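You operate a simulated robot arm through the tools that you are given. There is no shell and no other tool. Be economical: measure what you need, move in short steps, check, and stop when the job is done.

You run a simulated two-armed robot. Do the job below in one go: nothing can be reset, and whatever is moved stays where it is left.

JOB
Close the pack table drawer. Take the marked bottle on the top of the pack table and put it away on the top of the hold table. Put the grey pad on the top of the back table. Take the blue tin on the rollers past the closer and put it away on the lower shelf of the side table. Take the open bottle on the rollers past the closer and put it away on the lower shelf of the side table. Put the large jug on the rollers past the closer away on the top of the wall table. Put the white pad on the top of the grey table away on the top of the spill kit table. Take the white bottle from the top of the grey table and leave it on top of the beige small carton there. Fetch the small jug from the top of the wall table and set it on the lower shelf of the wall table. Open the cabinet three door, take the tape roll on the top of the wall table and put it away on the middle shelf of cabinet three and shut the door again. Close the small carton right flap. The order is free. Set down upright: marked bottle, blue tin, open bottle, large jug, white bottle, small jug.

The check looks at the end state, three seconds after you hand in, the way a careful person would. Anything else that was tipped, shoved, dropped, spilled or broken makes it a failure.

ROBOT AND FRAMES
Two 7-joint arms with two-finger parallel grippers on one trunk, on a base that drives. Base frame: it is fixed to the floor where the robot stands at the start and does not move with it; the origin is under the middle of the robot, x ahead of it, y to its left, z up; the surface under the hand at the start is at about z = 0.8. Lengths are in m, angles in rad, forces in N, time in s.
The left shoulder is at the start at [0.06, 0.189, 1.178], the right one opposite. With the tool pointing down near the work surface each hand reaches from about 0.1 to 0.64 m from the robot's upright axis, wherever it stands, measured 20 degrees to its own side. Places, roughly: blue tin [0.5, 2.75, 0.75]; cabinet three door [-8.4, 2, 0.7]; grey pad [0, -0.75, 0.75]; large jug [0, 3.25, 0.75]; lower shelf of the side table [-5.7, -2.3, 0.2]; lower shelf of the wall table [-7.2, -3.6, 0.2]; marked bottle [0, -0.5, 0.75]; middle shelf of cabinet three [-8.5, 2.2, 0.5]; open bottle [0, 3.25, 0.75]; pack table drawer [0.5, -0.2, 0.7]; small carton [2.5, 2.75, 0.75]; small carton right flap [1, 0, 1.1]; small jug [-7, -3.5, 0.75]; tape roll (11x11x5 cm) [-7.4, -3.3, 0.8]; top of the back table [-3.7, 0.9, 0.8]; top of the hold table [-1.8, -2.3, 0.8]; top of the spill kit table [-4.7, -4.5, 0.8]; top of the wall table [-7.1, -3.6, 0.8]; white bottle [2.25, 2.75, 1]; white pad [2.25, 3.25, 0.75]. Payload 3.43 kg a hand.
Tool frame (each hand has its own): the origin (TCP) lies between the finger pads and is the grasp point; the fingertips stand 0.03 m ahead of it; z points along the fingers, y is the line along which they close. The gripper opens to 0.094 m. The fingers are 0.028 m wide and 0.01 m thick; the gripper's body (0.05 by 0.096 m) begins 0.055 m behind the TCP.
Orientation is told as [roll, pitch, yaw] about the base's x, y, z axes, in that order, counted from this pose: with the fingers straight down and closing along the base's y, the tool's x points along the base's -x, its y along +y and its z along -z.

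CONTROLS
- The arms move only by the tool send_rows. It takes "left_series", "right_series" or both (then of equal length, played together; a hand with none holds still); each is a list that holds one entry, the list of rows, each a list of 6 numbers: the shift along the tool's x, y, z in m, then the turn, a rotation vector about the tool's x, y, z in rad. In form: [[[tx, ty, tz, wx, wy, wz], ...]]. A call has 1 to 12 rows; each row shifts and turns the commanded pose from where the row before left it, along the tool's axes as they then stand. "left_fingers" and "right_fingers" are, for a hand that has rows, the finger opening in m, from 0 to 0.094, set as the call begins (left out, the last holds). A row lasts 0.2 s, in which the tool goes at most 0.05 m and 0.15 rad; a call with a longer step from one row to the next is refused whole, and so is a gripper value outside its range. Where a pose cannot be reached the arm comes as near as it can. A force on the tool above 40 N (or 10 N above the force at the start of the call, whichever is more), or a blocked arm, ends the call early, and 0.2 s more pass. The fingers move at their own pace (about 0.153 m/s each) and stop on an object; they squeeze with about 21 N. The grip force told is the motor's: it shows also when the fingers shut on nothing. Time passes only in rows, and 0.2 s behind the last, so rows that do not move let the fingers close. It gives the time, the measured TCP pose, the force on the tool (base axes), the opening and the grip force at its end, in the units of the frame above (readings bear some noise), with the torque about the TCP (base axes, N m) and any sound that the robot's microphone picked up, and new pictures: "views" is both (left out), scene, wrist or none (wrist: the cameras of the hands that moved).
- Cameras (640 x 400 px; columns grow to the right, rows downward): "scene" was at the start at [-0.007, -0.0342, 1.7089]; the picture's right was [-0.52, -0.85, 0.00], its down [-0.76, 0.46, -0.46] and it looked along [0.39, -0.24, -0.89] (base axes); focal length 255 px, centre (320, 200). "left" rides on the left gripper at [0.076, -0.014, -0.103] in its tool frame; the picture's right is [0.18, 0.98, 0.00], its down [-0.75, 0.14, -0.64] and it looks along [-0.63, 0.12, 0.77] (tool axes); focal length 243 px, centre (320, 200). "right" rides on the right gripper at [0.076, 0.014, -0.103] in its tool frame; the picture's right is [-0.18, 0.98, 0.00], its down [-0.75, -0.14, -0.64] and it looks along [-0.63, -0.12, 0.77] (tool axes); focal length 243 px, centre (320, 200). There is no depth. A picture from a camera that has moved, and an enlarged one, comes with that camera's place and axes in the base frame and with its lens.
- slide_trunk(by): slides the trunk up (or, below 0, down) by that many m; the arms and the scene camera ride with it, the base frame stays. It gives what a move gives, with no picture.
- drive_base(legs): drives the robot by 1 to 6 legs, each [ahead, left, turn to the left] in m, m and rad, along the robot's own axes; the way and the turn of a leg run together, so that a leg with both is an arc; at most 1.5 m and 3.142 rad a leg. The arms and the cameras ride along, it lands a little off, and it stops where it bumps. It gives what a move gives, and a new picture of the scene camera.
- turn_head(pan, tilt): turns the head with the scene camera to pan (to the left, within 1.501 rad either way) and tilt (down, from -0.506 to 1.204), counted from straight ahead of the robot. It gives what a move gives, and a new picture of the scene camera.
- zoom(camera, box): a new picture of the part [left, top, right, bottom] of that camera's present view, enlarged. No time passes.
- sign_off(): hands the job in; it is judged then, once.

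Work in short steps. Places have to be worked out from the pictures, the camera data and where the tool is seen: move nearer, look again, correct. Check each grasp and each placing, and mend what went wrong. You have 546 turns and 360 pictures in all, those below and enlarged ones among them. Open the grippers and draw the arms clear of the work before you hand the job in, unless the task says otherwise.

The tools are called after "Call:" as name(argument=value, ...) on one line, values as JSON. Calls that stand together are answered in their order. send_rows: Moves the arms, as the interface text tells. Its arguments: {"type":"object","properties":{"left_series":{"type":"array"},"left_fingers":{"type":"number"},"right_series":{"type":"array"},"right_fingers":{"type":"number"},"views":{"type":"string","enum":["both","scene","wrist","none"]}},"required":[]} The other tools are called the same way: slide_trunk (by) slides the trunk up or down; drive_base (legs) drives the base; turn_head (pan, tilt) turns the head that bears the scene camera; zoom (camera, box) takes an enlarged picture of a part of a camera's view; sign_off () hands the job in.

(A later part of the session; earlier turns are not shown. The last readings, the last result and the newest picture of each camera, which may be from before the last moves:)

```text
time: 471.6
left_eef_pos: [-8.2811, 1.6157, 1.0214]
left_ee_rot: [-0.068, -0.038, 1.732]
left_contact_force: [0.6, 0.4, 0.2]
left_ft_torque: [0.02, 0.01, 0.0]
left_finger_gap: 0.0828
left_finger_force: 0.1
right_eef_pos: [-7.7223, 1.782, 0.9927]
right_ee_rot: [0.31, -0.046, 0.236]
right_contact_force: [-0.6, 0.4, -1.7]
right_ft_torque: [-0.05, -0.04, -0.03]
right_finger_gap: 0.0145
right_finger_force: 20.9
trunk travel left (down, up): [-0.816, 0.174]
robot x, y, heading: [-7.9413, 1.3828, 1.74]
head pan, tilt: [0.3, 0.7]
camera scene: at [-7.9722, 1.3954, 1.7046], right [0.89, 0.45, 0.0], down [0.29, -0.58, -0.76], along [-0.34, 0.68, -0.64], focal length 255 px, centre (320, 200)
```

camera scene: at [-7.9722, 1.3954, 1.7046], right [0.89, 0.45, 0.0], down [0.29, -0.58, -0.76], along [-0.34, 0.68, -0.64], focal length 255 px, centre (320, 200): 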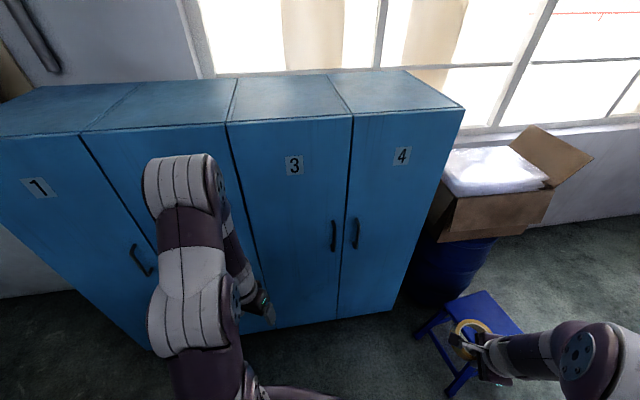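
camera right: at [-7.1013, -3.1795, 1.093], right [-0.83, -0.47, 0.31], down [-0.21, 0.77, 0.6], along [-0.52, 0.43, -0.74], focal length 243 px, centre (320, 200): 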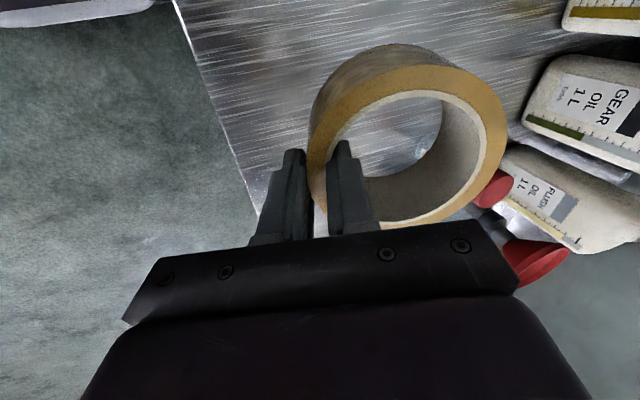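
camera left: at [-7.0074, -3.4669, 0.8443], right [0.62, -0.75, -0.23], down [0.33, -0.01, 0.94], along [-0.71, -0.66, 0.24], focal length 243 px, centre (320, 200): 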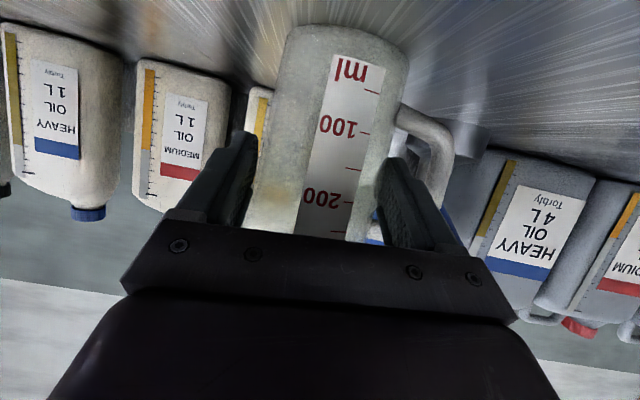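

Door 3's handle: vertical bar at ≈(-8.255,2.085), z 0.83–0.935. I move 0.09 right and pitch the left hand forward.

Call:
drive_base(legs=[[0, -0.09, 0]])

Call:
send_rows(left_series=[[[-0.02, 0, 0, 0, -0.14, 0], [-0.02, 0, 0, 0, -0.14, 0], [-0.02, 0, 0.01, 0, -0.14, 0], [-0.02, 0, 0.02, 0, -0.14, 0], [-0.01, 0, 0.03, 0, -0.14, 0], [-0.01, 0, 0.03, 0, -0.14, 0], [-0.01, 0, 0.03, 0, -0.14, 0], [0, 0, 0.03, 0, -0.14, 0], [0, 0, 0.02, 0, -0.08, 0]]], left_fingers=0.06, views="both")

```text
time: 472.8
left_eef_pos: [-8.1921, 1.6317, 1.0202]
left_ee_rot: [-0.07, -0.038, 1.733]
left_contact_force: [0.0, -0.5, 0.2]
left_ft_torque: [-0.01, 0.02, -0.01]
left_finger_gap: 0.0829
left_finger_force: 0.1
right_eef_pos: [-7.6331, 1.7948, 0.9941]
right_ee_rot: [0.309, -0.045, 0.238]
right_contact_force: [0.7, 0.1, -1.5]
right_ft_torque: [-0.07, -0.01, -0.05]
right_finger_gap: 0.0141
right_finger_force: 20.5
trunk travel left (down, up): [-0.816, 0.174]
robot x, y, heading: [-7.8527, 1.3939, 1.738]
head pan, tilt: [0.3, 0.7]
camera scene: at [-7.884, 1.4104, 1.7045], right [0.89, 0.45, 0.0], down [0.29, -0.58, -0.76], along [-0.34, 0.68, -0.64], focal length 255 px, centre (320, 200)
```

scene: 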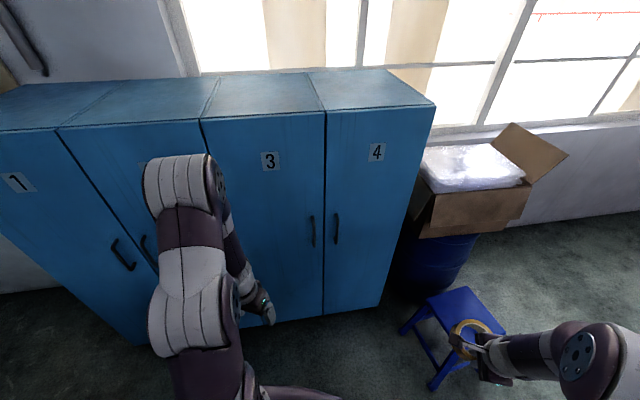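

```text
time: 474.8
left_eef_pos: [-8.2351, 1.8744, 0.9471]
left_ee_rot: [-0.205, -1.228, 1.923]
left_contact_force: [0.7, 0.3, -1.4]
left_ft_torque: [0.03, 0.0, 0.02]
left_finger_gap: 0.06
left_finger_force: 0.0
left hand out of reach, approached as far as the arm can: row 8, 9
right_eef_pos: [-7.6336, 1.7944, 0.9923]
right_ee_rot: [0.31, -0.046, 0.237]
right_contact_force: [0.0, 0.4, -2.3]
right_ft_torque: [-0.12, -0.04, 0.02]
right_finger_gap: 0.0144
right_finger_force: 20.7
trunk travel left (down, up): [-0.816, 0.174]
robot x, y, heading: [-7.8525, 1.3924, 1.735]
head pan, tilt: [0.3, 0.7]
camera scene: at [-7.8845, 1.412, 1.7045], right [0.89, 0.45, 0.0], down [0.29, -0.58, -0.76], along [-0.34, 0.68, -0.65], focal length 255 px, centre (320, 200)
camera left: at [-8.1988, 1.7578, 0.9099], right [-0.95, -0.21, -0.24], down [-0.14, -0.39, 0.91], along [-0.29, 0.9, 0.33], focal length 243 px, centre (320, 200)
```

scene: 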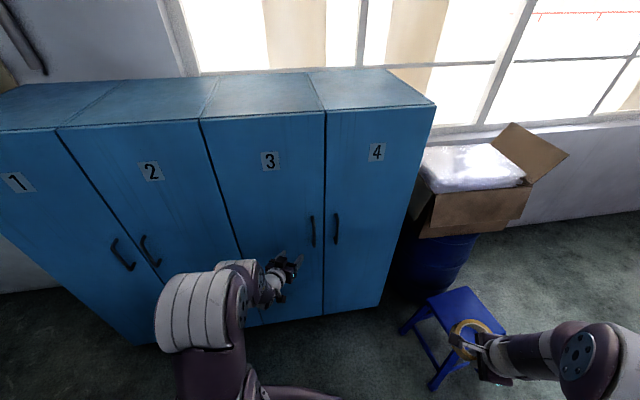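
left: 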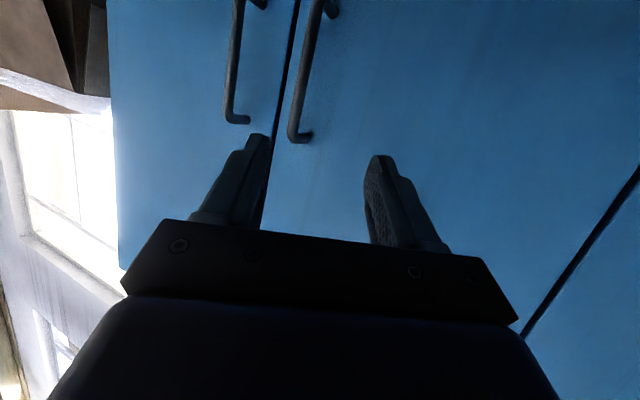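

The bar of handle 3 is nearly on the finger axis, 0.19 m ahead. I advance along the fingers.

Call:
send_rows(left_series=[[[-0.001, -0.004, 0.043, 0, 0, 0], [-0.001, -0.004, 0.043, 0, 0, 0], [-0.001, -0.003, 0.043, 0, 0, 0], [0, 0, 0.03, 0, 0, 0], [0, 0, 0, 0, 0, 0]]], views="wrist")

```text
time: 475.9
left_eef_pos: [-8.2463, 2.0247, 0.9011]
left_ee_rot: [-0.206, -1.231, 1.925]
left_contact_force: [1.0, 0.3, 0.6]
left_ft_torque: [-0.01, 0.0, 0.0]
left_finger_gap: 0.0602
left_finger_force: 0.0
right_eef_pos: [-7.633, 1.7948, 0.9934]
right_ee_rot: [0.314, -0.045, 0.238]
right_contact_force: [0.1, 0.7, -1.5]
right_ft_torque: [-0.04, -0.01, 0.0]
right_finger_gap: 0.0141
right_finger_force: 20.7
trunk travel left (down, up): [-0.816, 0.174]
robot x, y, heading: [-7.8518, 1.3916, 1.738]
head pan, tilt: [0.3, 0.7]
camera left: at [-8.2097, 1.9084, 0.864], right [-0.95, -0.21, -0.24], down [-0.14, -0.39, 0.91], along [-0.29, 0.9, 0.34], focal length 243 px, centre (320, 200)
```

left: 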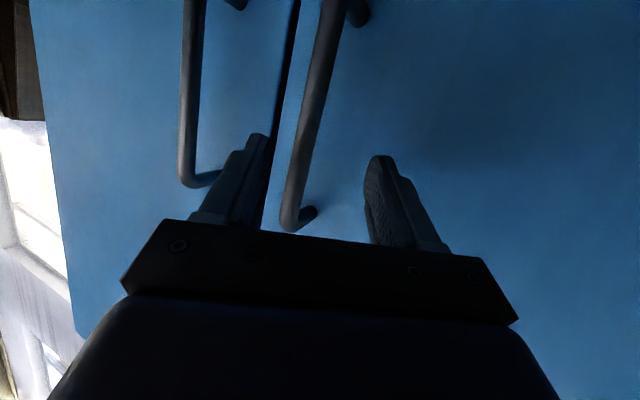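

Call:
send_rows(left_series=[[[0, -0.002, 0.014, 0, 0, 0], [0, -0.002, 0.012, 0, 0, 0], [0, 0, 0, 0, 0, 0]]], views="none")

Call:
send_rows(left_series=[[[0, 0, 0, 0, 0, 0], [0, 0, 0, 0, 0, 0], [0, 0, 0, 0, 0, 0]]], left_fingers=0, views="wrist")

```text
time: 476.8
left_eef_pos: [-8.2446, 2.0507, 0.8937]
left_ee_rot: [-0.207, -1.232, 1.925]
left_contact_force: [0.6, 0.1, 0.2]
left_ft_torque: [0.03, -0.02, 0.01]
left_finger_gap: 0.06
left_finger_force: 0.1
right_eef_pos: [-7.6334, 1.7951, 0.9939]
right_ee_rot: [0.312, -0.044, 0.236]
right_contact_force: [0.8, 0.4, -1.0]
right_ft_torque: [-0.09, -0.01, 0.03]
right_finger_gap: 0.0141
right_finger_force: 20.7
trunk travel left (down, up): [-0.816, 0.174]
robot x, y, heading: [-7.8556, 1.3987, 1.739]
head pan, tilt: [0.3, 0.7]
```

```text
time: 477.6
left_eef_pos: [-8.239, 2.0516, 0.8934]
left_ee_rot: [-0.191, -1.231, 1.904]
left_contact_force: [26.0, 4.5, -2.8]
left_ft_torque: [0.46, 1.36, -0.46]
left_finger_gap: 0.0152
left_finger_force: 45.2
right_eef_pos: [-7.6291, 1.7957, 0.9921]
right_ee_rot: [0.31, -0.042, 0.237]
right_contact_force: [0.2, 0.3, -1.6]
right_ft_torque: [-0.08, -0.01, -0.02]
right_finger_gap: 0.014
right_finger_force: 21.2
trunk travel left (down, up): [-0.816, 0.174]
robot x, y, heading: [-7.8539, 1.3927, 1.74]
head pan, tilt: [0.3, 0.7]
camera left: at [-8.2037, 1.9353, 0.8554], right [-0.95, -0.21, -0.24], down [-0.14, -0.39, 0.91], along [-0.28, 0.9, 0.34], focal length 243 px, centre (320, 200)
```

left: 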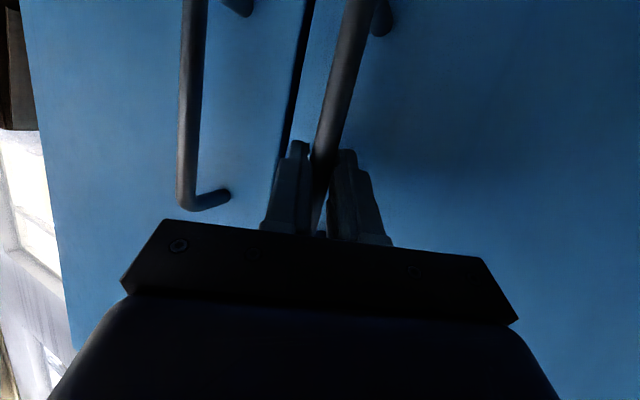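

Handle gripped. I pull the door open along its arc by driving the base back in small legs.

Call:
drive_base(legs=[[-0.1, -0.01, 0]])

Call:
drive_base(legs=[[-0.1, 0.02, 0]])

```text
time: 478.4
left_eef_pos: [-8.2302, 2.0339, 0.8926]
left_ee_rot: [-0.186, -1.235, 1.891]
left_contact_force: [16.3, 7.9, -24.3]
left_ft_torque: [0.6, 1.46, -0.41]
left_finger_gap: 0.0156
left_finger_force: 45.5
right_eef_pos: [-7.6253, 1.7734, 0.9931]
right_ee_rot: [0.311, -0.046, 0.236]
right_contact_force: [0.1, -0.7, -1.9]
right_ft_torque: [-0.02, -0.02, -0.02]
right_finger_gap: 0.0141
right_finger_force: 21.1
trunk travel left (down, up): [-0.816, 0.174]
robot x, y, heading: [-7.8473, 1.3748, 1.736]
head pan, tilt: [0.3, 0.7]
stopped in leg 1: the force on the tool passed its limit at 44 N (the readings are from after the stop); the commanded pose is now the measured one
camera scene: at [-7.8775, 1.3906, 1.7045], right [0.89, 0.45, 0.0], down [0.29, -0.58, -0.76], along [-0.34, 0.68, -0.64], focal length 255 px, centre (320, 200)
```

scene: 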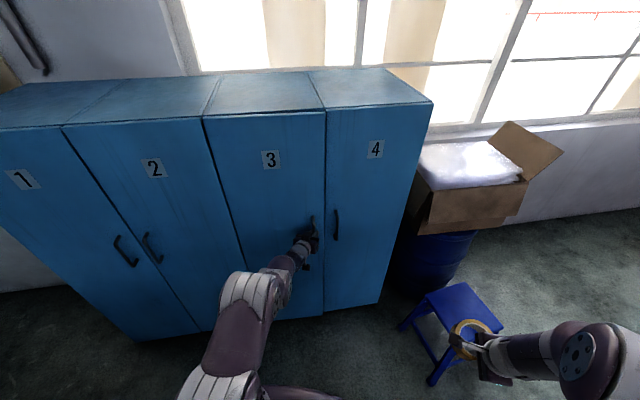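

```text
time: 479.2
left_eef_pos: [-8.2232, 2.0134, 0.8943]
left_ee_rot: [-0.177, -1.236, 1.863]
left_contact_force: [21.7, 7.6, -24.3]
left_ft_torque: [0.61, 1.45, -0.51]
left_finger_gap: 0.0153
left_finger_force: 45.1
right_eef_pos: [-7.6238, 1.7483, 0.9936]
right_ee_rot: [0.314, -0.045, 0.229]
right_contact_force: [0.1, -0.6, -1.2]
right_ft_torque: [-0.03, -0.06, 0.02]
right_finger_gap: 0.0144
right_finger_force: 21.4
trunk travel left (down, up): [-0.816, 0.174]
robot x, y, heading: [-7.8474, 1.3459, 1.732]
head pan, tilt: [0.3, 0.7]
stopped in leg 1: the force on the tool passed its limit at 48 N (the readings are from after the stop); the commanded pose is now the measured one
camera scene: at [-7.878, 1.3661, 1.7047], right [0.9, 0.44, 0.0], down [0.29, -0.58, -0.76], along [-0.34, 0.69, -0.64], focal length 255 px, centre (320, 200)
```

scene: 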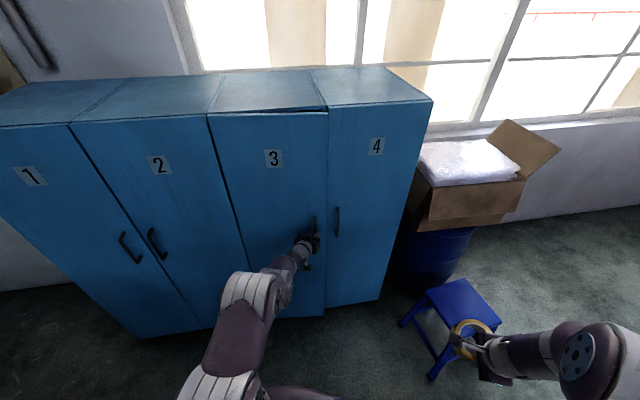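

The door is ajar. The grip has a side preload that trips the force limit; I reopen slightly, shift 7 mm right, re-grip.

Call:
send_rows(left_series=[[[0, 0, 0, 0, 0, 0], [0.004, -0.007, 0, 0, 0, 0], [0, 0, 0, 0, 0, 0]]], left_fingers=0.035, views="none")

Call:
send_rows(left_series=[[[0, 0, 0, 0, 0, 0], [0, 0, 0, 0, 0, 0], [0, 0, 0, 0, 0, 0]]], left_fingers=0, views="none")

```text
time: 480.0
left_eef_pos: [-8.2203, 2.0142, 0.8986]
left_ee_rot: [-0.189, -1.252, 1.886]
left_contact_force: [-1.1, 0.6, 0.4]
left_ft_torque: [0.03, -0.02, -0.01]
left_finger_gap: 0.0351
left_finger_force: 0.0
right_eef_pos: [-7.624, 1.7498, 0.9927]
right_ee_rot: [0.314, -0.047, 0.232]
right_contact_force: [0.1, 0.6, -1.1]
right_ft_torque: [-0.04, -0.02, 0.0]
right_finger_gap: 0.0142
right_finger_force: 21.0
trunk travel left (down, up): [-0.816, 0.174]
robot x, y, heading: [-7.8505, 1.3507, 1.73]
head pan, tilt: [0.3, 0.7]
```

```text
time: 480.8
left_eef_pos: [-8.2221, 2.0135, 0.8973]
left_ee_rot: [-0.191, -1.249, 1.886]
left_contact_force: [-8.6, -3.5, -0.8]
left_ft_torque: [-0.23, 1.61, 0.08]
left_finger_gap: 0.0152
left_finger_force: 44.5
right_eef_pos: [-7.6258, 1.7488, 0.9939]
right_ee_rot: [0.314, -0.047, 0.233]
right_contact_force: [1.2, -0.5, -1.6]
right_ft_torque: [-0.08, -0.02, 0.0]
right_finger_gap: 0.014
right_finger_force: 21.1
trunk travel left (down, up): [-0.816, 0.174]
robot x, y, heading: [-7.8468, 1.3464, 1.732]
head pan, tilt: [0.3, 0.7]
```

Call:
drive_base(legs=[[-0.1, 0.005, 0]])

```text
time: 482.6
left_eef_pos: [-8.2001, 1.9179, 0.8977]
left_ee_rot: [-0.169, -1.251, 1.85]
left_contact_force: [10.4, 1.2, 2.1]
left_ft_torque: [-1.03, 1.37, -0.26]
left_finger_gap: 0.0149
left_finger_force: 45.3
right_eef_pos: [-7.6114, 1.6494, 0.9939]
right_ee_rot: [0.312, -0.048, 0.228]
right_contact_force: [0.6, -0.3, -2.0]
right_ft_torque: [-0.07, 0.0, -0.01]
right_finger_gap: 0.0144
right_finger_force: 21.0
trunk travel left (down, up): [-0.816, 0.174]
robot x, y, heading: [-7.8379, 1.2514, 1.727]
head pan, tilt: [0.3, 0.7]
stopped in leg 1: the force on the tool passed its limit at 42 N (the readings are from after the stop); the commanded pose is now the measured one
camera scene: at [-7.8649, 1.2661, 1.7047], right [0.9, 0.44, 0.0], down [0.28, -0.58, -0.77], along [-0.34, 0.69, -0.64], focal length 255 px, centre (320, 200)
```

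scene: 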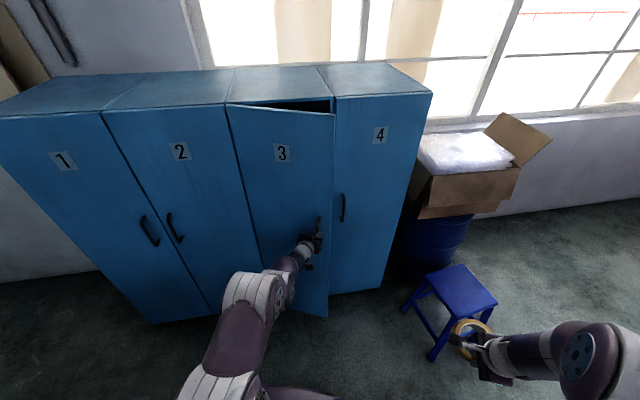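

Call:
drive_base(legs=[[-0.098, 0.033, 0]])

Call:
drive_base(legs=[[-0.086, 0.06, 0]])

```text
time: 483.7
left_eef_pos: [-8.2041, 1.8481, 0.8979]
left_ee_rot: [-0.164, -1.255, 1.828]
left_contact_force: [24.4, -3.4, -7.0]
left_ft_torque: [-0.07, 1.4, -0.6]
left_finger_gap: 0.0153
left_finger_force: 45.0
right_eef_pos: [-7.6209, 1.5748, 0.9944]
right_ee_rot: [0.314, -0.048, 0.223]
right_contact_force: [-0.9, 0.0, -1.6]
right_ft_torque: [-0.04, -0.08, -0.01]
right_finger_gap: 0.0141
right_finger_force: 21.0
trunk travel left (down, up): [-0.816, 0.174]
robot x, y, heading: [-7.8472, 1.1753, 1.722]
head pan, tilt: [0.3, 0.7]
stopped in leg 1: the force on the tool passed its limit at 44 N (the readings are from after the stop); the commanded pose is now the measured one
camera scene: at [-7.8779, 1.1911, 1.7043], right [0.9, 0.44, 0.0], down [0.28, -0.58, -0.77], along [-0.33, 0.69, -0.64], focal length 255 px, centre (320, 200)
```

scene: 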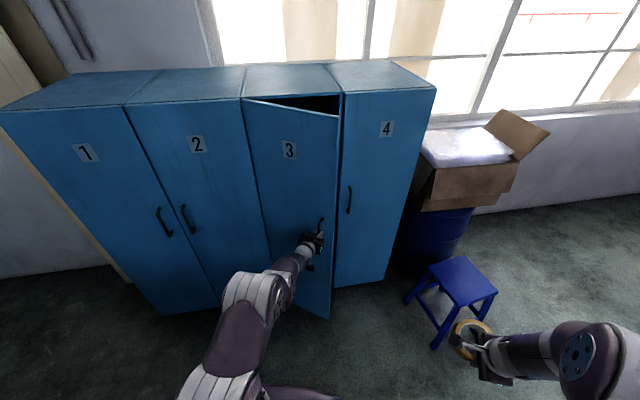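

```text
time: 484.5
left_eef_pos: [-8.2081, 1.826, 0.8974]
left_ee_rot: [-0.15, -1.256, 1.797]
left_contact_force: [18.7, -2.9, -8.0]
left_ft_torque: [0.53, 1.41, -0.54]
left_finger_gap: 0.0149
left_finger_force: 45.3
right_eef_pos: [-7.6317, 1.5497, 0.994]
right_ee_rot: [0.314, -0.047, 0.217]
right_contact_force: [-0.8, -0.3, -1.1]
right_ft_torque: [-0.08, -0.08, 0.04]
right_finger_gap: 0.014
right_finger_force: 20.5
trunk travel left (down, up): [-0.816, 0.174]
robot x, y, heading: [-7.8566, 1.1524, 1.713]
head pan, tilt: [0.3, 0.7]
stopped in leg 1: the force on the tool passed its limit at 47 N (the readings are from after the stop); the commanded pose is now the measured one
camera scene: at [-7.8891, 1.1684, 1.7047], right [0.9, 0.43, 0.0], down [0.28, -0.58, -0.77], along [-0.33, 0.69, -0.64], focal length 255 px, centre (320, 200)
```

scene: 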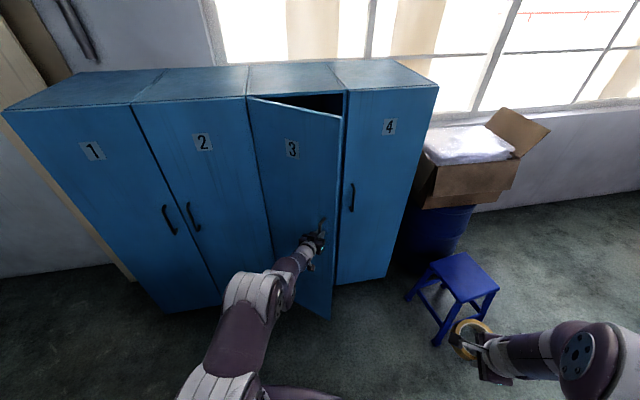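

About 44° open. I relax the grip, re-centre 6 mm, and continue.

Call:
send_rows(left_series=[[[0, 0, 0, 0, 0, 0], [0, -0.005, 0, 0, 0, 0], [0, 0, 0, 0, 0, 0]]], left_fingers=0.04, views="wrist")

Call:
send_rows(left_series=[[[0, 0, 0, 0, 0, 0], [0, 0, 0, 0, 0, 0], [0, 0, 0, 0, 0, 0]]], left_fingers=0, views="none")

```text
time: 485.3
left_eef_pos: [-8.2066, 1.8259, 0.9016]
left_ee_rot: [-0.165, -1.262, 1.821]
left_contact_force: [0.3, 0.2, 0.6]
left_ft_torque: [-0.03, 0.02, 0.0]
left_finger_gap: 0.0399
left_finger_force: 0.1
right_eef_pos: [-7.6322, 1.5493, 0.9941]
right_ee_rot: [0.312, -0.047, 0.219]
right_contact_force: [-0.1, 0.1, -1.9]
right_ft_torque: [-0.08, -0.04, 0.01]
right_finger_gap: 0.0142
right_finger_force: 21.0
trunk travel left (down, up): [-0.816, 0.174]
robot x, y, heading: [-7.8605, 1.1538, 1.72]
head pan, tilt: [0.3, 0.7]
camera left: at [-8.179, 1.7087, 0.8588], right [-0.96, -0.15, -0.22], down [-0.15, -0.4, 0.9], along [-0.22, 0.9, 0.37], focal length 243 px, centre (320, 200)
```

left: 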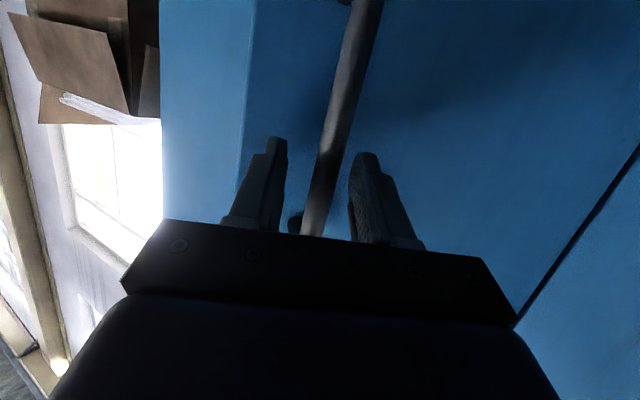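

```text
time: 486.1
left_eef_pos: [-8.2087, 1.8256, 0.8998]
left_ee_rot: [-0.168, -1.262, 1.823]
left_contact_force: [-8.7, 1.3, -1.1]
left_ft_torque: [-0.23, -0.04, 0.09]
left_finger_gap: 0.0176
left_finger_force: 45.3
right_eef_pos: [-7.6322, 1.5488, 0.9932]
right_ee_rot: [0.312, -0.048, 0.219]
right_contact_force: [-0.2, -0.3, -1.3]
right_ft_torque: [-0.08, -0.02, -0.01]
right_finger_gap: 0.014
right_finger_force: 21.4
trunk travel left (down, up): [-0.816, 0.174]
robot x, y, heading: [-7.8603, 1.1511, 1.723]
head pan, tilt: [0.3, 0.7]
```

Call:
drive_base(legs=[[-0.075, 0.04, 0]])

Call:
drive_base(legs=[[-0.06, 0.06, 0]])

```text
time: 487.2
left_eef_pos: [-8.2353, 1.7479, 0.9003]
left_ee_rot: [-0.159, -1.263, 1.814]
left_contact_force: [-6.3, 3.6, -1.6]
left_ft_torque: [-0.16, 1.36, -0.06]
left_finger_gap: 0.0164
left_finger_force: 44.6
right_eef_pos: [-7.6589, 1.4696, 0.9926]
right_ee_rot: [0.314, -0.049, 0.219]
right_contact_force: [-0.6, -0.8, -0.8]
right_ft_torque: [-0.05, -0.04, -0.01]
right_finger_gap: 0.0138
right_finger_force: 21.0
trunk travel left (down, up): [-0.816, 0.174]
robot x, y, heading: [-7.889, 1.0704, 1.719]
head pan, tilt: [0.3, 0.7]
camera scene: at [-7.9196, 1.0902, 1.7045], right [0.9, 0.43, 0.0], down [0.28, -0.58, -0.76], along [-0.33, 0.69, -0.65], focal length 255 px, centre (320, 200)
```

scene: 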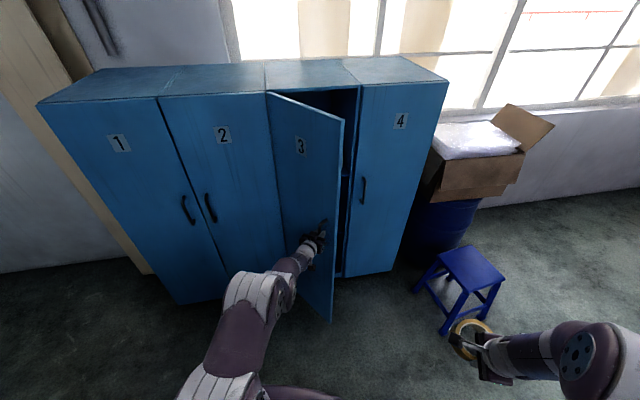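

```text
time: 488.3
left_eef_pos: [-8.2801, 1.6805, 0.8994]
left_ee_rot: [-0.141, -1.26, 1.792]
left_contact_force: [17.5, -12.8, -6.5]
left_ft_torque: [-0.21, 1.67, -0.42]
left_finger_gap: 0.0152
left_finger_force: 44.9
right_eef_pos: [-7.7065, 1.4022, 0.994]
right_ee_rot: [0.316, -0.045, 0.218]
right_contact_force: [-0.1, 0.7, -1.7]
right_ft_torque: [-0.09, 0.0, -0.03]
right_finger_gap: 0.0139
right_finger_force: 20.7
trunk travel left (down, up): [-0.816, 0.174]
robot x, y, heading: [-7.9399, 1.0109, 1.717]
head pan, tilt: [0.3, 0.7]
camera scene: at [-7.9638, 1.0219, 1.7045], right [0.9, 0.43, 0.0], down [0.28, -0.58, -0.77], along [-0.33, 0.69, -0.64], focal length 255 px, centre (320, 200)
```

scene: 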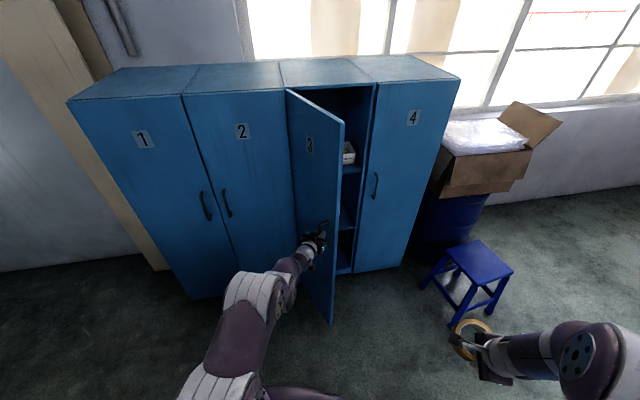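

Call:
drive_base(legs=[[-0.045, 0.085, 0]])

Call:
drive_base(legs=[[-0.02, 0.085, 0]])

```text
time: 489.4
left_eef_pos: [-8.3296, 1.6338, 0.8988]
left_ee_rot: [-0.131, -1.262, 1.766]
left_contact_force: [13.6, -17.6, 8.0]
left_ft_torque: [0.54, 1.48, -0.49]
left_finger_gap: 0.0152
left_finger_force: 44.7
right_eef_pos: [-7.7618, 1.3553, 0.9962]
right_ee_rot: [0.318, -0.049, 0.212]
right_contact_force: [-0.7, -0.2, -1.2]
right_ft_torque: [-0.05, -0.04, 0.01]
right_finger_gap: 0.0141
right_finger_force: 21.4
trunk travel left (down, up): [-0.816, 0.174]
robot x, y, heading: [-7.9932, 0.9643, 1.714]
head pan, tilt: [0.3, 0.7]
stopped in leg 1: the force on the tool passed its limit at 40 N (the readings are from after the stop); the commanded pose is now the measured one
camera scene: at [-8.0216, 0.9716, 1.7046], right [0.9, 0.43, 0.0], down [0.28, -0.58, -0.77], along [-0.33, 0.69, -0.64], focal length 255 px, centre (320, 200)
```

scene: 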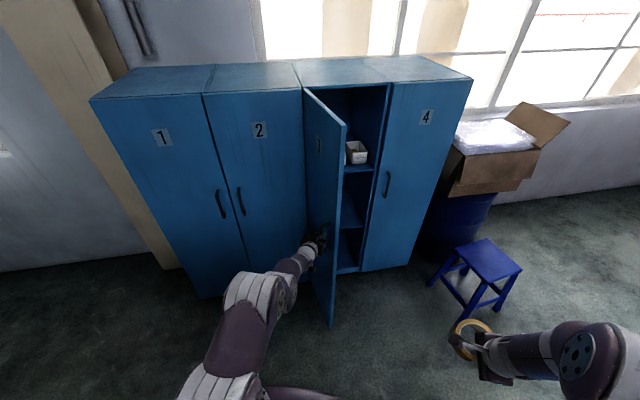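

```text
time: 490.2
left_eef_pos: [-8.3358, 1.6286, 0.899]
left_ee_rot: [-0.115, -1.262, 1.743]
left_contact_force: [15.1, -18.4, 12.2]
left_ft_torque: [0.34, 1.56, -0.44]
left_finger_gap: 0.0149
left_finger_force: 45.3
right_eef_pos: [-7.772, 1.3494, 0.995]
right_ee_rot: [0.318, -0.047, 0.21]
right_contact_force: [0.0, 0.2, -1.2]
right_ft_torque: [-0.04, -0.03, 0.01]
right_finger_gap: 0.0141
right_finger_force: 21.3
trunk travel left (down, up): [-0.816, 0.174]
robot x, y, heading: [-8.008, 0.9574, 1.709]
head pan, tilt: [0.3, 0.7]
stopped in leg 1: the force on the tool passed its limit at 47 N (the readings are from after the stop); the commanded pose is now the measured one
camera scene: at [-8.0299, 0.9674, 1.7048], right [0.9, 0.43, 0.0], down [0.27, -0.58, -0.77], along [-0.33, 0.69, -0.64], focal length 255 px, centre (320, 200)
```

scene: 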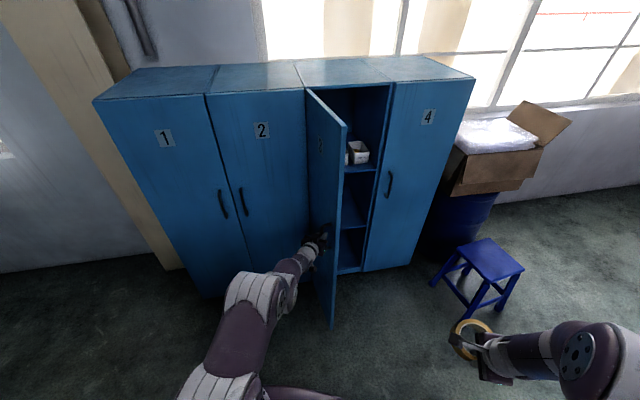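

Door ≈85° open; three compartments visible. I release the handle and withdraw the left hand backwards.

Call:
send_rows(left_series=[[[0, 0, 0, 0, 0, 0], [0, 0, 0, 0, 0, 0], [0, 0, -0.03, 0, 0, 0], [0, 0, -0.04, 0, 0, 0], [0, 0.02, -0.04, 0, 0, 0]]], left_fingers=0.06, views="none")

Call:
zoom(camera="scene", box=[250, 50, 490, 330])

```text
time: 491.4
left_eef_pos: [-8.3558, 1.5211, 0.9283]
left_ee_rot: [-0.139, -1.256, 1.771]
left_contact_force: [0.7, -0.3, 0.0]
left_ft_torque: [0.02, 0.0, 0.01]
left_finger_gap: 0.0599
left_finger_force: 0.0
right_eef_pos: [-7.7757, 1.3511, 0.9935]
right_ee_rot: [0.314, -0.049, 0.214]
right_contact_force: [-0.3, -0.9, -2.9]
right_ft_torque: [-0.06, -0.02, 0.0]
right_finger_gap: 0.0142
right_finger_force: 21.2
trunk travel left (down, up): [-0.816, 0.174]
robot x, y, heading: [-8.0094, 0.9583, 1.709]
head pan, tilt: [0.3, 0.7]
```

```text
1.43 times, centred on (370, 190) of scene
camera zoom: at [-8.0366, 0.9714, 1.7045], right [0.9, 0.43, 0.0], down [0.28, -0.58, -0.77], along [-0.33, 0.69, -0.64], focal length 364 px, centre (249, 214)
```

zoom: 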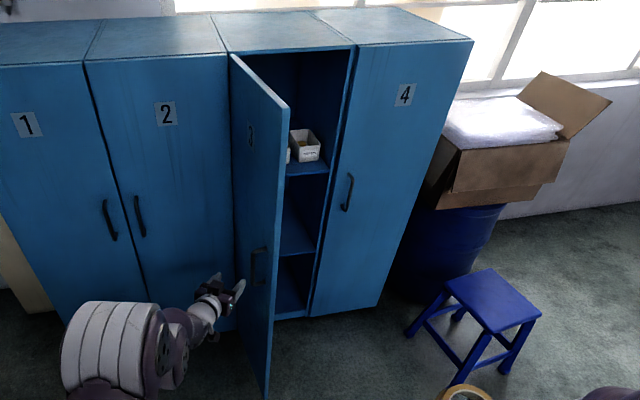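

I need the door opened wider so the right arm can reach in. I retract the left hand, turn to face the lockers squarely, strafe right past the door's edge, then push its inner side left.

Call:
send_rows(left_series=[[[0.012, 0, -0.03, 0, 0, 0], [0.012, 0, -0.03, 0, 0, 0]]], left_fingers=0, views="none")

Call:
drive_base(legs=[[0, 0, 0.53], [0, -0.6, 0]])

Call:
turn_head(pan=0.15, tilt=0.7)

```text
time: 492.0
left_eef_pos: [-8.3511, 1.4593, 0.9237]
left_ee_rot: [-0.137, -1.253, 1.77]
left_contact_force: [-0.1, 1.0, 0.3]
left_ft_torque: [0.02, -0.05, 0.01]
left_finger_gap: 0.0
left_finger_force: 21.1
right_eef_pos: [-7.7768, 1.3528, 0.9943]
right_ee_rot: [0.315, -0.05, 0.213]
right_contact_force: [-0.1, -0.6, -2.0]
right_ft_torque: [-0.07, 0.0, 0.01]
right_finger_gap: 0.0141
right_finger_force: 20.7
trunk travel left (down, up): [-0.816, 0.174]
robot x, y, heading: [-8.0058, 0.9572, 1.711]
head pan, tilt: [0.3, 0.7]
```

```text
time: 496.9
left_eef_pos: [-8.0864, 1.5901, 0.9228]
left_ee_rot: [-0.136, -1.251, 2.305]
left_contact_force: [-0.1, 0.6, 0.4]
left_ft_torque: [0.03, 0.03, -0.03]
left_finger_gap: 0.0
left_finger_force: 21.3
right_eef_pos: [-7.5381, 1.7923, 0.994]
right_ee_rot: [0.313, -0.05, 0.749]
right_contact_force: [-0.5, 0.2, -2.5]
right_ft_torque: [-0.08, -0.04, -0.01]
right_finger_gap: 0.0137
right_finger_force: 21.1
trunk travel left (down, up): [-0.816, 0.174]
robot x, y, heading: [-7.5339, 1.3336, 2.249]
head pan, tilt: [0.3, 0.7]
camera scene: at [-7.5685, 1.3335, 1.7046], right [0.56, 0.83, 0.0], down [0.53, -0.36, -0.76], along [-0.63, 0.43, -0.64], focal length 255 px, centre (320, 200)
```

scene: 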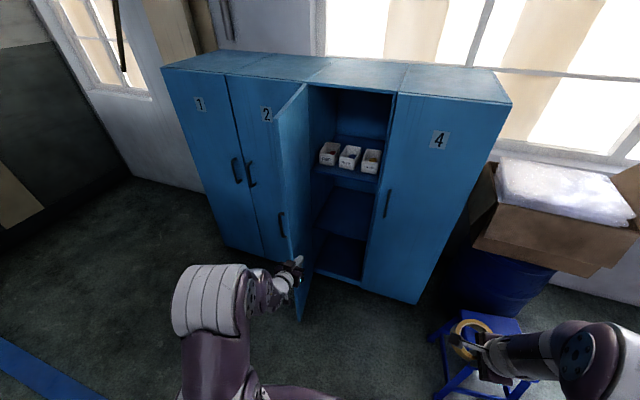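

```text
time: 497.6
left_eef_pos: [-8.0873, 1.5908, 0.9232]
left_ee_rot: [-0.135, -1.252, 2.303]
left_contact_force: [-0.5, -0.1, -0.2]
left_ft_torque: [0.0, 0.0, 0.01]
left_finger_gap: 0.0003
left_finger_force: 20.9
right_eef_pos: [-7.5379, 1.7931, 0.9934]
right_ee_rot: [0.312, -0.049, 0.749]
right_contact_force: [-0.3, 0.5, -1.0]
right_ft_torque: [-0.06, -0.06, -0.01]
right_finger_gap: 0.0137
right_finger_force: 21.2
trunk travel left (down, up): [-0.816, 0.174]
robot x, y, heading: [-7.5349, 1.3358, 2.25]
head pan, tilt: [0.15, 0.7]
camera scene: at [-7.5601, 1.344, 1.7046], right [0.68, 0.74, 0.0], down [0.47, -0.44, -0.76], along [-0.56, 0.52, -0.64], focal length 255 px, centre (320, 200)
```

scene: 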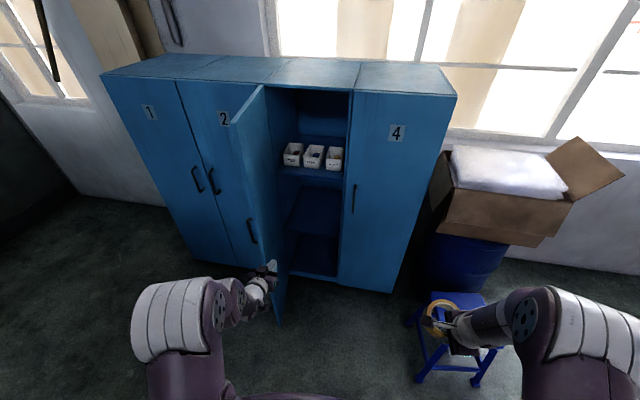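

Left hand is right of the door's edge. I go 0.28 ahead so the fist is inside the swing, then strafe left to push the door wider.

Call:
drive_base(legs=[[0.27, 0, 0]])

Call:
drive_base(legs=[[0, 0.2, 0]])

```text
time: 499.5
left_eef_pos: [-8.2551, 1.8039, 0.9227]
left_ee_rot: [-0.136, -1.251, 2.303]
left_contact_force: [-0.3, 0.1, 0.1]
left_ft_torque: [0.03, 0.01, 0.0]
left_finger_gap: 0.0003
left_finger_force: 21.0
right_eef_pos: [-7.7059, 2.0036, 0.9933]
right_ee_rot: [0.312, -0.049, 0.746]
right_contact_force: [0.0, 0.4, -1.2]
right_ft_torque: [-0.09, -0.07, 0.01]
right_finger_gap: 0.0137
right_finger_force: 21.1
trunk travel left (down, up): [-0.816, 0.174]
robot x, y, heading: [-7.7046, 1.5445, 2.243]
head pan, tilt: [0.15, 0.7]
camera scene: at [-7.7297, 1.555, 1.7046], right [0.68, 0.73, 0.0], down [0.47, -0.44, -0.77], along [-0.56, 0.52, -0.64], focal length 255 px, centre (320, 200)
```

scene: 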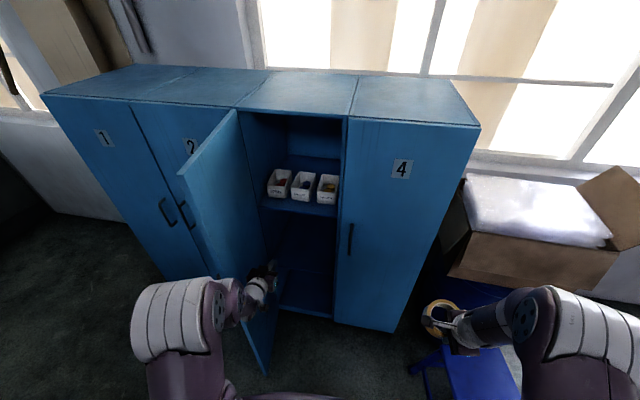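

```text
time: 501.0
left_eef_pos: [-8.3926, 1.6937, 0.9216]
left_ee_rot: [-0.129, -1.254, 2.279]
left_contact_force: [-0.2, 0.2, -0.6]
left_ft_torque: [-0.01, -0.02, 0.0]
left_finger_gap: 0.0003
left_finger_force: 20.9
right_eef_pos: [-7.8476, 1.891, 0.9929]
right_ee_rot: [0.312, -0.053, 0.745]
right_contact_force: [0.5, -0.5, -0.5]
right_ft_torque: [-0.02, -0.07, 0.02]
right_finger_gap: 0.0135
right_finger_force: 21.1
trunk travel left (down, up): [-0.816, 0.174]
robot x, y, heading: [-7.8439, 1.4316, 2.248]
head pan, tilt: [0.15, 0.7]
stopped in leg 1: the force on the tool passed its limit at 70 N (the readings are from after the stop); the commanded pose is now the measured one
camera scene: at [-7.8727, 1.4404, 1.7045], right [0.68, 0.73, 0.0], down [0.47, -0.44, -0.77], along [-0.56, 0.52, -0.64], focal length 255 px, centre (320, 200)
```

scene: 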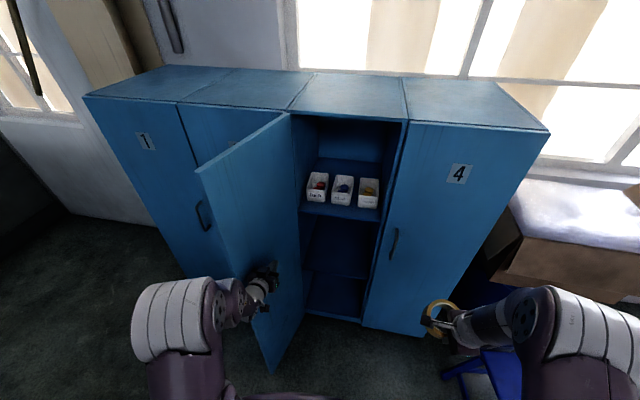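

The door swings wider. I continue pushing left.

Call:
drive_base(legs=[[0.02, 0.12, 0]])

Call:
drive_base(legs=[[0.03, 0.1, 0]])

```text
time: 501.8
left_eef_pos: [-8.3909, 1.6931, 0.9217]
left_ee_rot: [-0.096, -1.246, 2.215]
left_contact_force: [29.2, 19.6, 11.4]
left_ft_torque: [-1.33, 1.39, 1.47]
left_finger_gap: 0.0004
left_finger_force: 21.0
right_eef_pos: [-7.8535, 1.8846, 0.9938]
right_ee_rot: [0.316, -0.048, 0.743]
right_contact_force: [-1.2, -0.1, -1.6]
right_ft_torque: [-0.06, -0.08, -0.02]
right_finger_gap: 0.0139
right_finger_force: 20.6
trunk travel left (down, up): [-0.816, 0.174]
robot x, y, heading: [-7.8577, 1.4251, 2.243]
head pan, tilt: [0.15, 0.7]
stopped in leg 1: the robot was blocked; the commanded pose is now the measured one
camera scene: at [-7.8773, 1.4357, 1.7047], right [0.68, 0.73, 0.0], down [0.47, -0.44, -0.77], along [-0.56, 0.52, -0.64], focal length 255 px, centre (320, 200)
```

scene: 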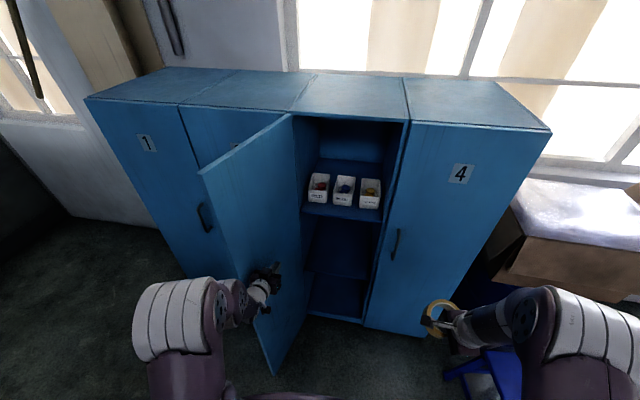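

```text
time: 502.6
left_eef_pos: [-8.391, 1.6943, 0.9171]
left_ee_rot: [-0.091, -1.24, 2.19]
left_contact_force: [34.4, 22.5, 11.3]
left_ft_torque: [-1.51, 1.57, 1.67]
left_finger_gap: 0.0
left_finger_force: 21.0
right_eef_pos: [-7.8581, 1.8839, 0.9938]
right_ee_rot: [0.317, -0.047, 0.737]
right_contact_force: [0.2, -0.7, -1.8]
right_ft_torque: [-0.02, -0.06, -0.03]
right_finger_gap: 0.0137
right_finger_force: 20.7
trunk travel left (down, up): [-0.816, 0.174]
robot x, y, heading: [-7.8638, 1.4229, 2.235]
head pan, tilt: [0.15, 0.7]
stopped in leg 1: the force on the tool passed its limit at 63 N (the readings are from after the stop); the commanded pose is now the measured one
camera scene: at [-7.8834, 1.4335, 1.7047], right [0.68, 0.73, 0.0], down [0.47, -0.44, -0.77], along [-0.56, 0.52, -0.64], focal length 255 px, centre (320, 200)
```

scene: 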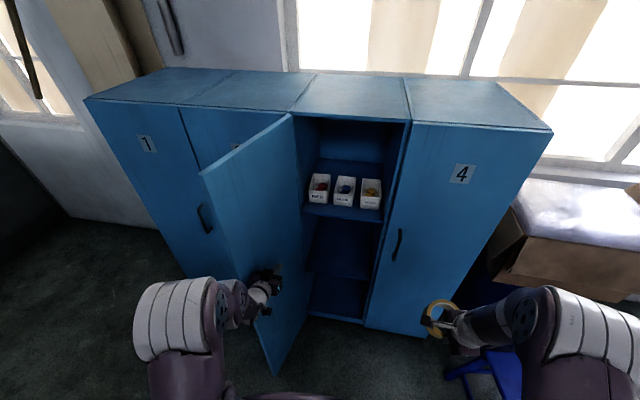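

The door is at its stop (~108°), enough. I back off, fold the left hand to pointing down, and strafe left so the right hand lines up with the opening.

Call:
drive_base(legs=[[-0.24, 0, 0]])

Call:
send_rows(left_series=[[[0.02, 0, -0.03, 0, 0.1, 0], [0.02, 0, -0.03, 0, 0.1, 0], [0.02, 0, -0.03, 0, 0.1, 0], [0.02, 0, -0.03, 0, 0.1, 0], [0.02, 0, -0.02, 0, 0.1, 0], [0.02, 0, -0.02, 0, 0.1, 0], [0.02, 0, -0.01, 0, 0.13, 0], [0.02, 0, -0.01, 0, 0.13, 0], [0.01, 0, -0.01, 0, 0.13, 0], [0, 0, 0, 0, 0.13, 0], [0, 0, 0, 0, 0.13, 0]]], views="none")

Call:
drive_base(legs=[[0, 0.28, 0]])

```text
time: 504.4
left_eef_pos: [-8.2495, 1.4996, 0.9144]
left_ee_rot: [-0.111, -1.239, 2.228]
left_contact_force: [0.2, 0.4, -0.4]
left_ft_torque: [0.0, 0.01, 0.02]
left_finger_gap: 0.0
left_finger_force: 20.9
right_eef_pos: [-7.7157, 1.6946, 0.9928]
right_ee_rot: [0.313, -0.049, 0.744]
right_contact_force: [-0.1, -0.1, -1.6]
right_ft_torque: [-0.1, -0.07, 0.0]
right_finger_gap: 0.0137
right_finger_force: 20.7
trunk travel left (down, up): [-0.816, 0.174]
robot x, y, heading: [-7.7167, 1.2338, 2.244]
head pan, tilt: [0.15, 0.7]
camera scene: at [-7.7419, 1.2459, 1.7045], right [0.68, 0.73, 0.0], down [0.47, -0.44, -0.76], along [-0.56, 0.52, -0.64], focal length 255 px, centre (320, 200)
```

scene: 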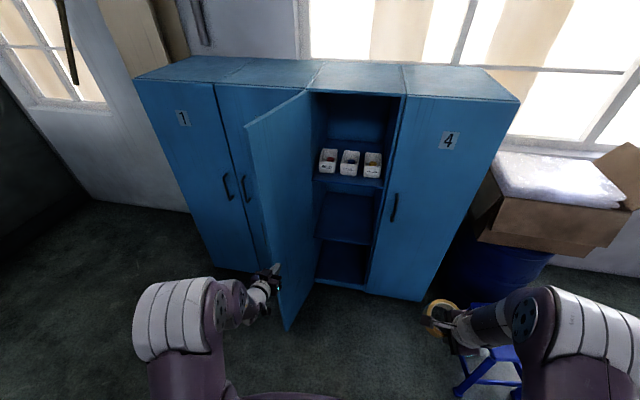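

```text
time: 506.8
left_eef_pos: [-8.1339, 1.2891, 0.9034]
left_ee_rot: [-0.037, 0.015, 2.122]
left_contact_force: [0.6, 0.8, 0.4]
left_ft_torque: [-0.04, -0.01, -0.02]
left_finger_gap: 0.0
left_finger_force: 20.7
left hand out of reach, approached as far as the arm can: row 2, 3, 4
right_eef_pos: [-7.7172, 1.6962, 0.9918]
right_ee_rot: [0.311, -0.05, 0.743]
right_contact_force: [0.3, 0.3, -0.7]
right_ft_torque: [-0.05, -0.07, 0.02]
right_finger_gap: 0.0136
right_finger_force: 20.5
trunk travel left (down, up): [-0.816, 0.174]
robot x, y, heading: [-7.7175, 1.2374, 2.239]
head pan, tilt: [0.15, 0.7]
```

```text
time: 508.7
left_eef_pos: [-8.3488, 1.1182, 0.904]
left_ee_rot: [-0.036, 0.01, 2.121]
left_contact_force: [0.3, 0.1, -0.1]
left_ft_torque: [0.01, 0.0, -0.01]
left_finger_gap: 0.0
left_finger_force: 20.6
right_eef_pos: [-7.9298, 1.5235, 0.9926]
right_ee_rot: [0.312, -0.048, 0.744]
right_contact_force: [-0.5, 0.1, -1.6]
right_ft_torque: [-0.07, -0.04, 0.0]
right_finger_gap: 0.0138
right_finger_force: 21.1
trunk travel left (down, up): [-0.816, 0.174]
robot x, y, heading: [-7.93, 1.0649, 2.244]
head pan, tilt: [0.15, 0.7]
camera scene: at [-7.9563, 1.0751, 1.7046], right [0.68, 0.73, 0.0], down [0.47, -0.44, -0.76], along [-0.56, 0.52, -0.64], focal length 255 px, centre (320, 200)
```

scene: 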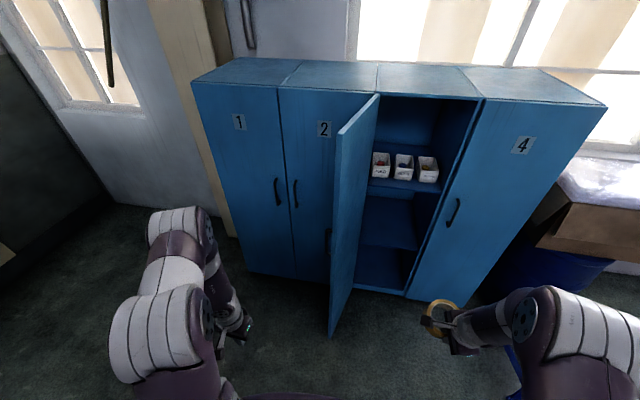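

Aligned with the opening (lateral ≈ centre). I lower the trunk 0.4, tilt the right hand more forward for reach, and drive 0.3 ahead.

Call:
slide_trunk(by=-0.4)

Call:
send_rows(right_series=[[[0, 0, 0, -0.15, 0, 0], [0, 0, 0, -0.15, 0, 0], [0, 0, 0, -0.15, 0, 0]]], views="none")

Call:
drive_base(legs=[[0.3, 0.02, 0]])

Call:
turn_head(pan=-0.4, tilt=0.5)

```text
time: 512.5
left_eef_pos: [-8.3496, 1.1185, 0.5053]
left_ee_rot: [-0.036, 0.011, 2.121]
left_contact_force: [0.2, 0.5, 0.1]
left_ft_torque: [0.01, 0.01, 0.01]
left_finger_gap: 0.0
left_finger_force: 21.0
right_eef_pos: [-7.9293, 1.5238, 0.5933]
right_ee_rot: [0.313, -0.05, 0.742]
right_contact_force: [0.2, 0.3, -1.8]
right_ft_torque: [-0.06, -0.04, -0.05]
right_finger_gap: 0.0136
right_finger_force: 21.2
trunk travel left (down, up): [-0.416, 0.574]
robot x, y, heading: [-7.9298, 1.0671, 2.24]
head pan, tilt: [0.15, 0.7]
```

```text
time: 513.3
left_eef_pos: [-8.3492, 1.1186, 0.5047]
left_ee_rot: [-0.037, 0.011, 2.12]
left_contact_force: [0.6, 0.0, 0.3]
left_ft_torque: [-0.04, 0.0, -0.03]
left_finger_gap: 0.0
left_finger_force: 20.4
right_eef_pos: [-7.9346, 1.518, 0.5916]
right_ee_rot: [0.68, -0.023, 0.75]
right_contact_force: [-0.6, -0.5, -2.4]
right_ft_torque: [-0.08, -0.06, 0.0]
right_finger_gap: 0.0132
right_finger_force: 21.1
right hand out of reach, approached as far as the arm can: row 1
trunk travel left (down, up): [-0.416, 0.574]
robot x, y, heading: [-7.9325, 1.0653, 2.245]
head pan, tilt: [0.15, 0.7]
```

```text
time: 515.3
left_eef_pos: [-8.5479, 1.3372, 0.5039]
left_ee_rot: [-0.038, 0.012, 2.121]
left_contact_force: [-0.3, 0.2, -1.1]
left_ft_torque: [-0.02, 0.0, 0.0]
left_finger_gap: 0.0
left_finger_force: 21.2
right_eef_pos: [-8.134, 1.7374, 0.5923]
right_ee_rot: [0.677, -0.021, 0.753]
right_contact_force: [0.5, 0.1, -2.2]
right_ft_torque: [-0.04, -0.03, 0.0]
right_finger_gap: 0.0132
right_finger_force: 21.2
trunk travel left (down, up): [-0.416, 0.574]
robot x, y, heading: [-8.129, 1.2819, 2.239]
head pan, tilt: [0.15, 0.7]
camera scene: at [-8.1567, 1.2936, 1.3045], right [0.68, 0.73, 0.0], down [0.47, -0.44, -0.76], along [-0.56, 0.52, -0.64], focal length 255 px, centre (320, 200)
```

scene: 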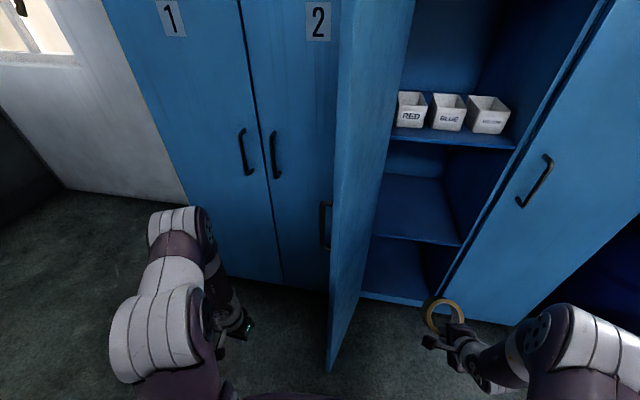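

```text
time: 516.3
left_eef_pos: [-8.5489, 1.3364, 0.5041]
left_ee_rot: [-0.037, 0.011, 2.119]
left_contact_force: [-0.5, 0.1, 0.2]
left_ft_torque: [-0.03, 0.0, 0.04]
left_finger_gap: 0.0001
left_finger_force: 20.9
right_eef_pos: [-8.1332, 1.7368, 0.5914]
right_ee_rot: [0.677, -0.021, 0.752]
right_contact_force: [0.3, 0.3, -2.0]
right_ft_torque: [-0.06, -0.03, 0.0]
right_finger_gap: 0.0129
right_finger_force: 21.4
trunk travel left (down, up): [-0.416, 0.574]
robot x, y, heading: [-8.132, 1.2809, 2.246]
head pan, tilt: [-0.4, 0.499]
camera scene: at [-8.1184, 1.3228, 1.3222], right [0.96, 0.27, 0.0], down [0.13, -0.46, -0.88], along [-0.24, 0.85, -0.48], focal length 255 px, centre (320, 200)
```

scene: 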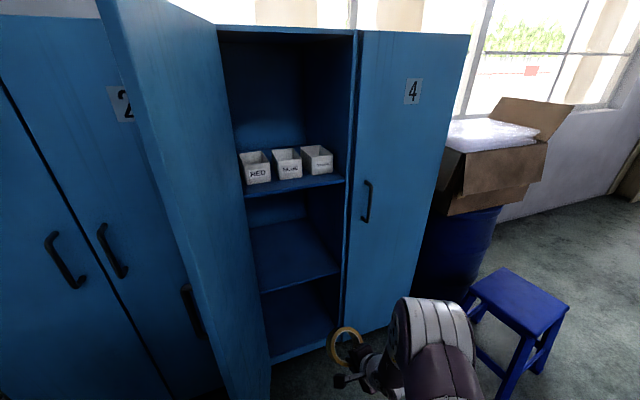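

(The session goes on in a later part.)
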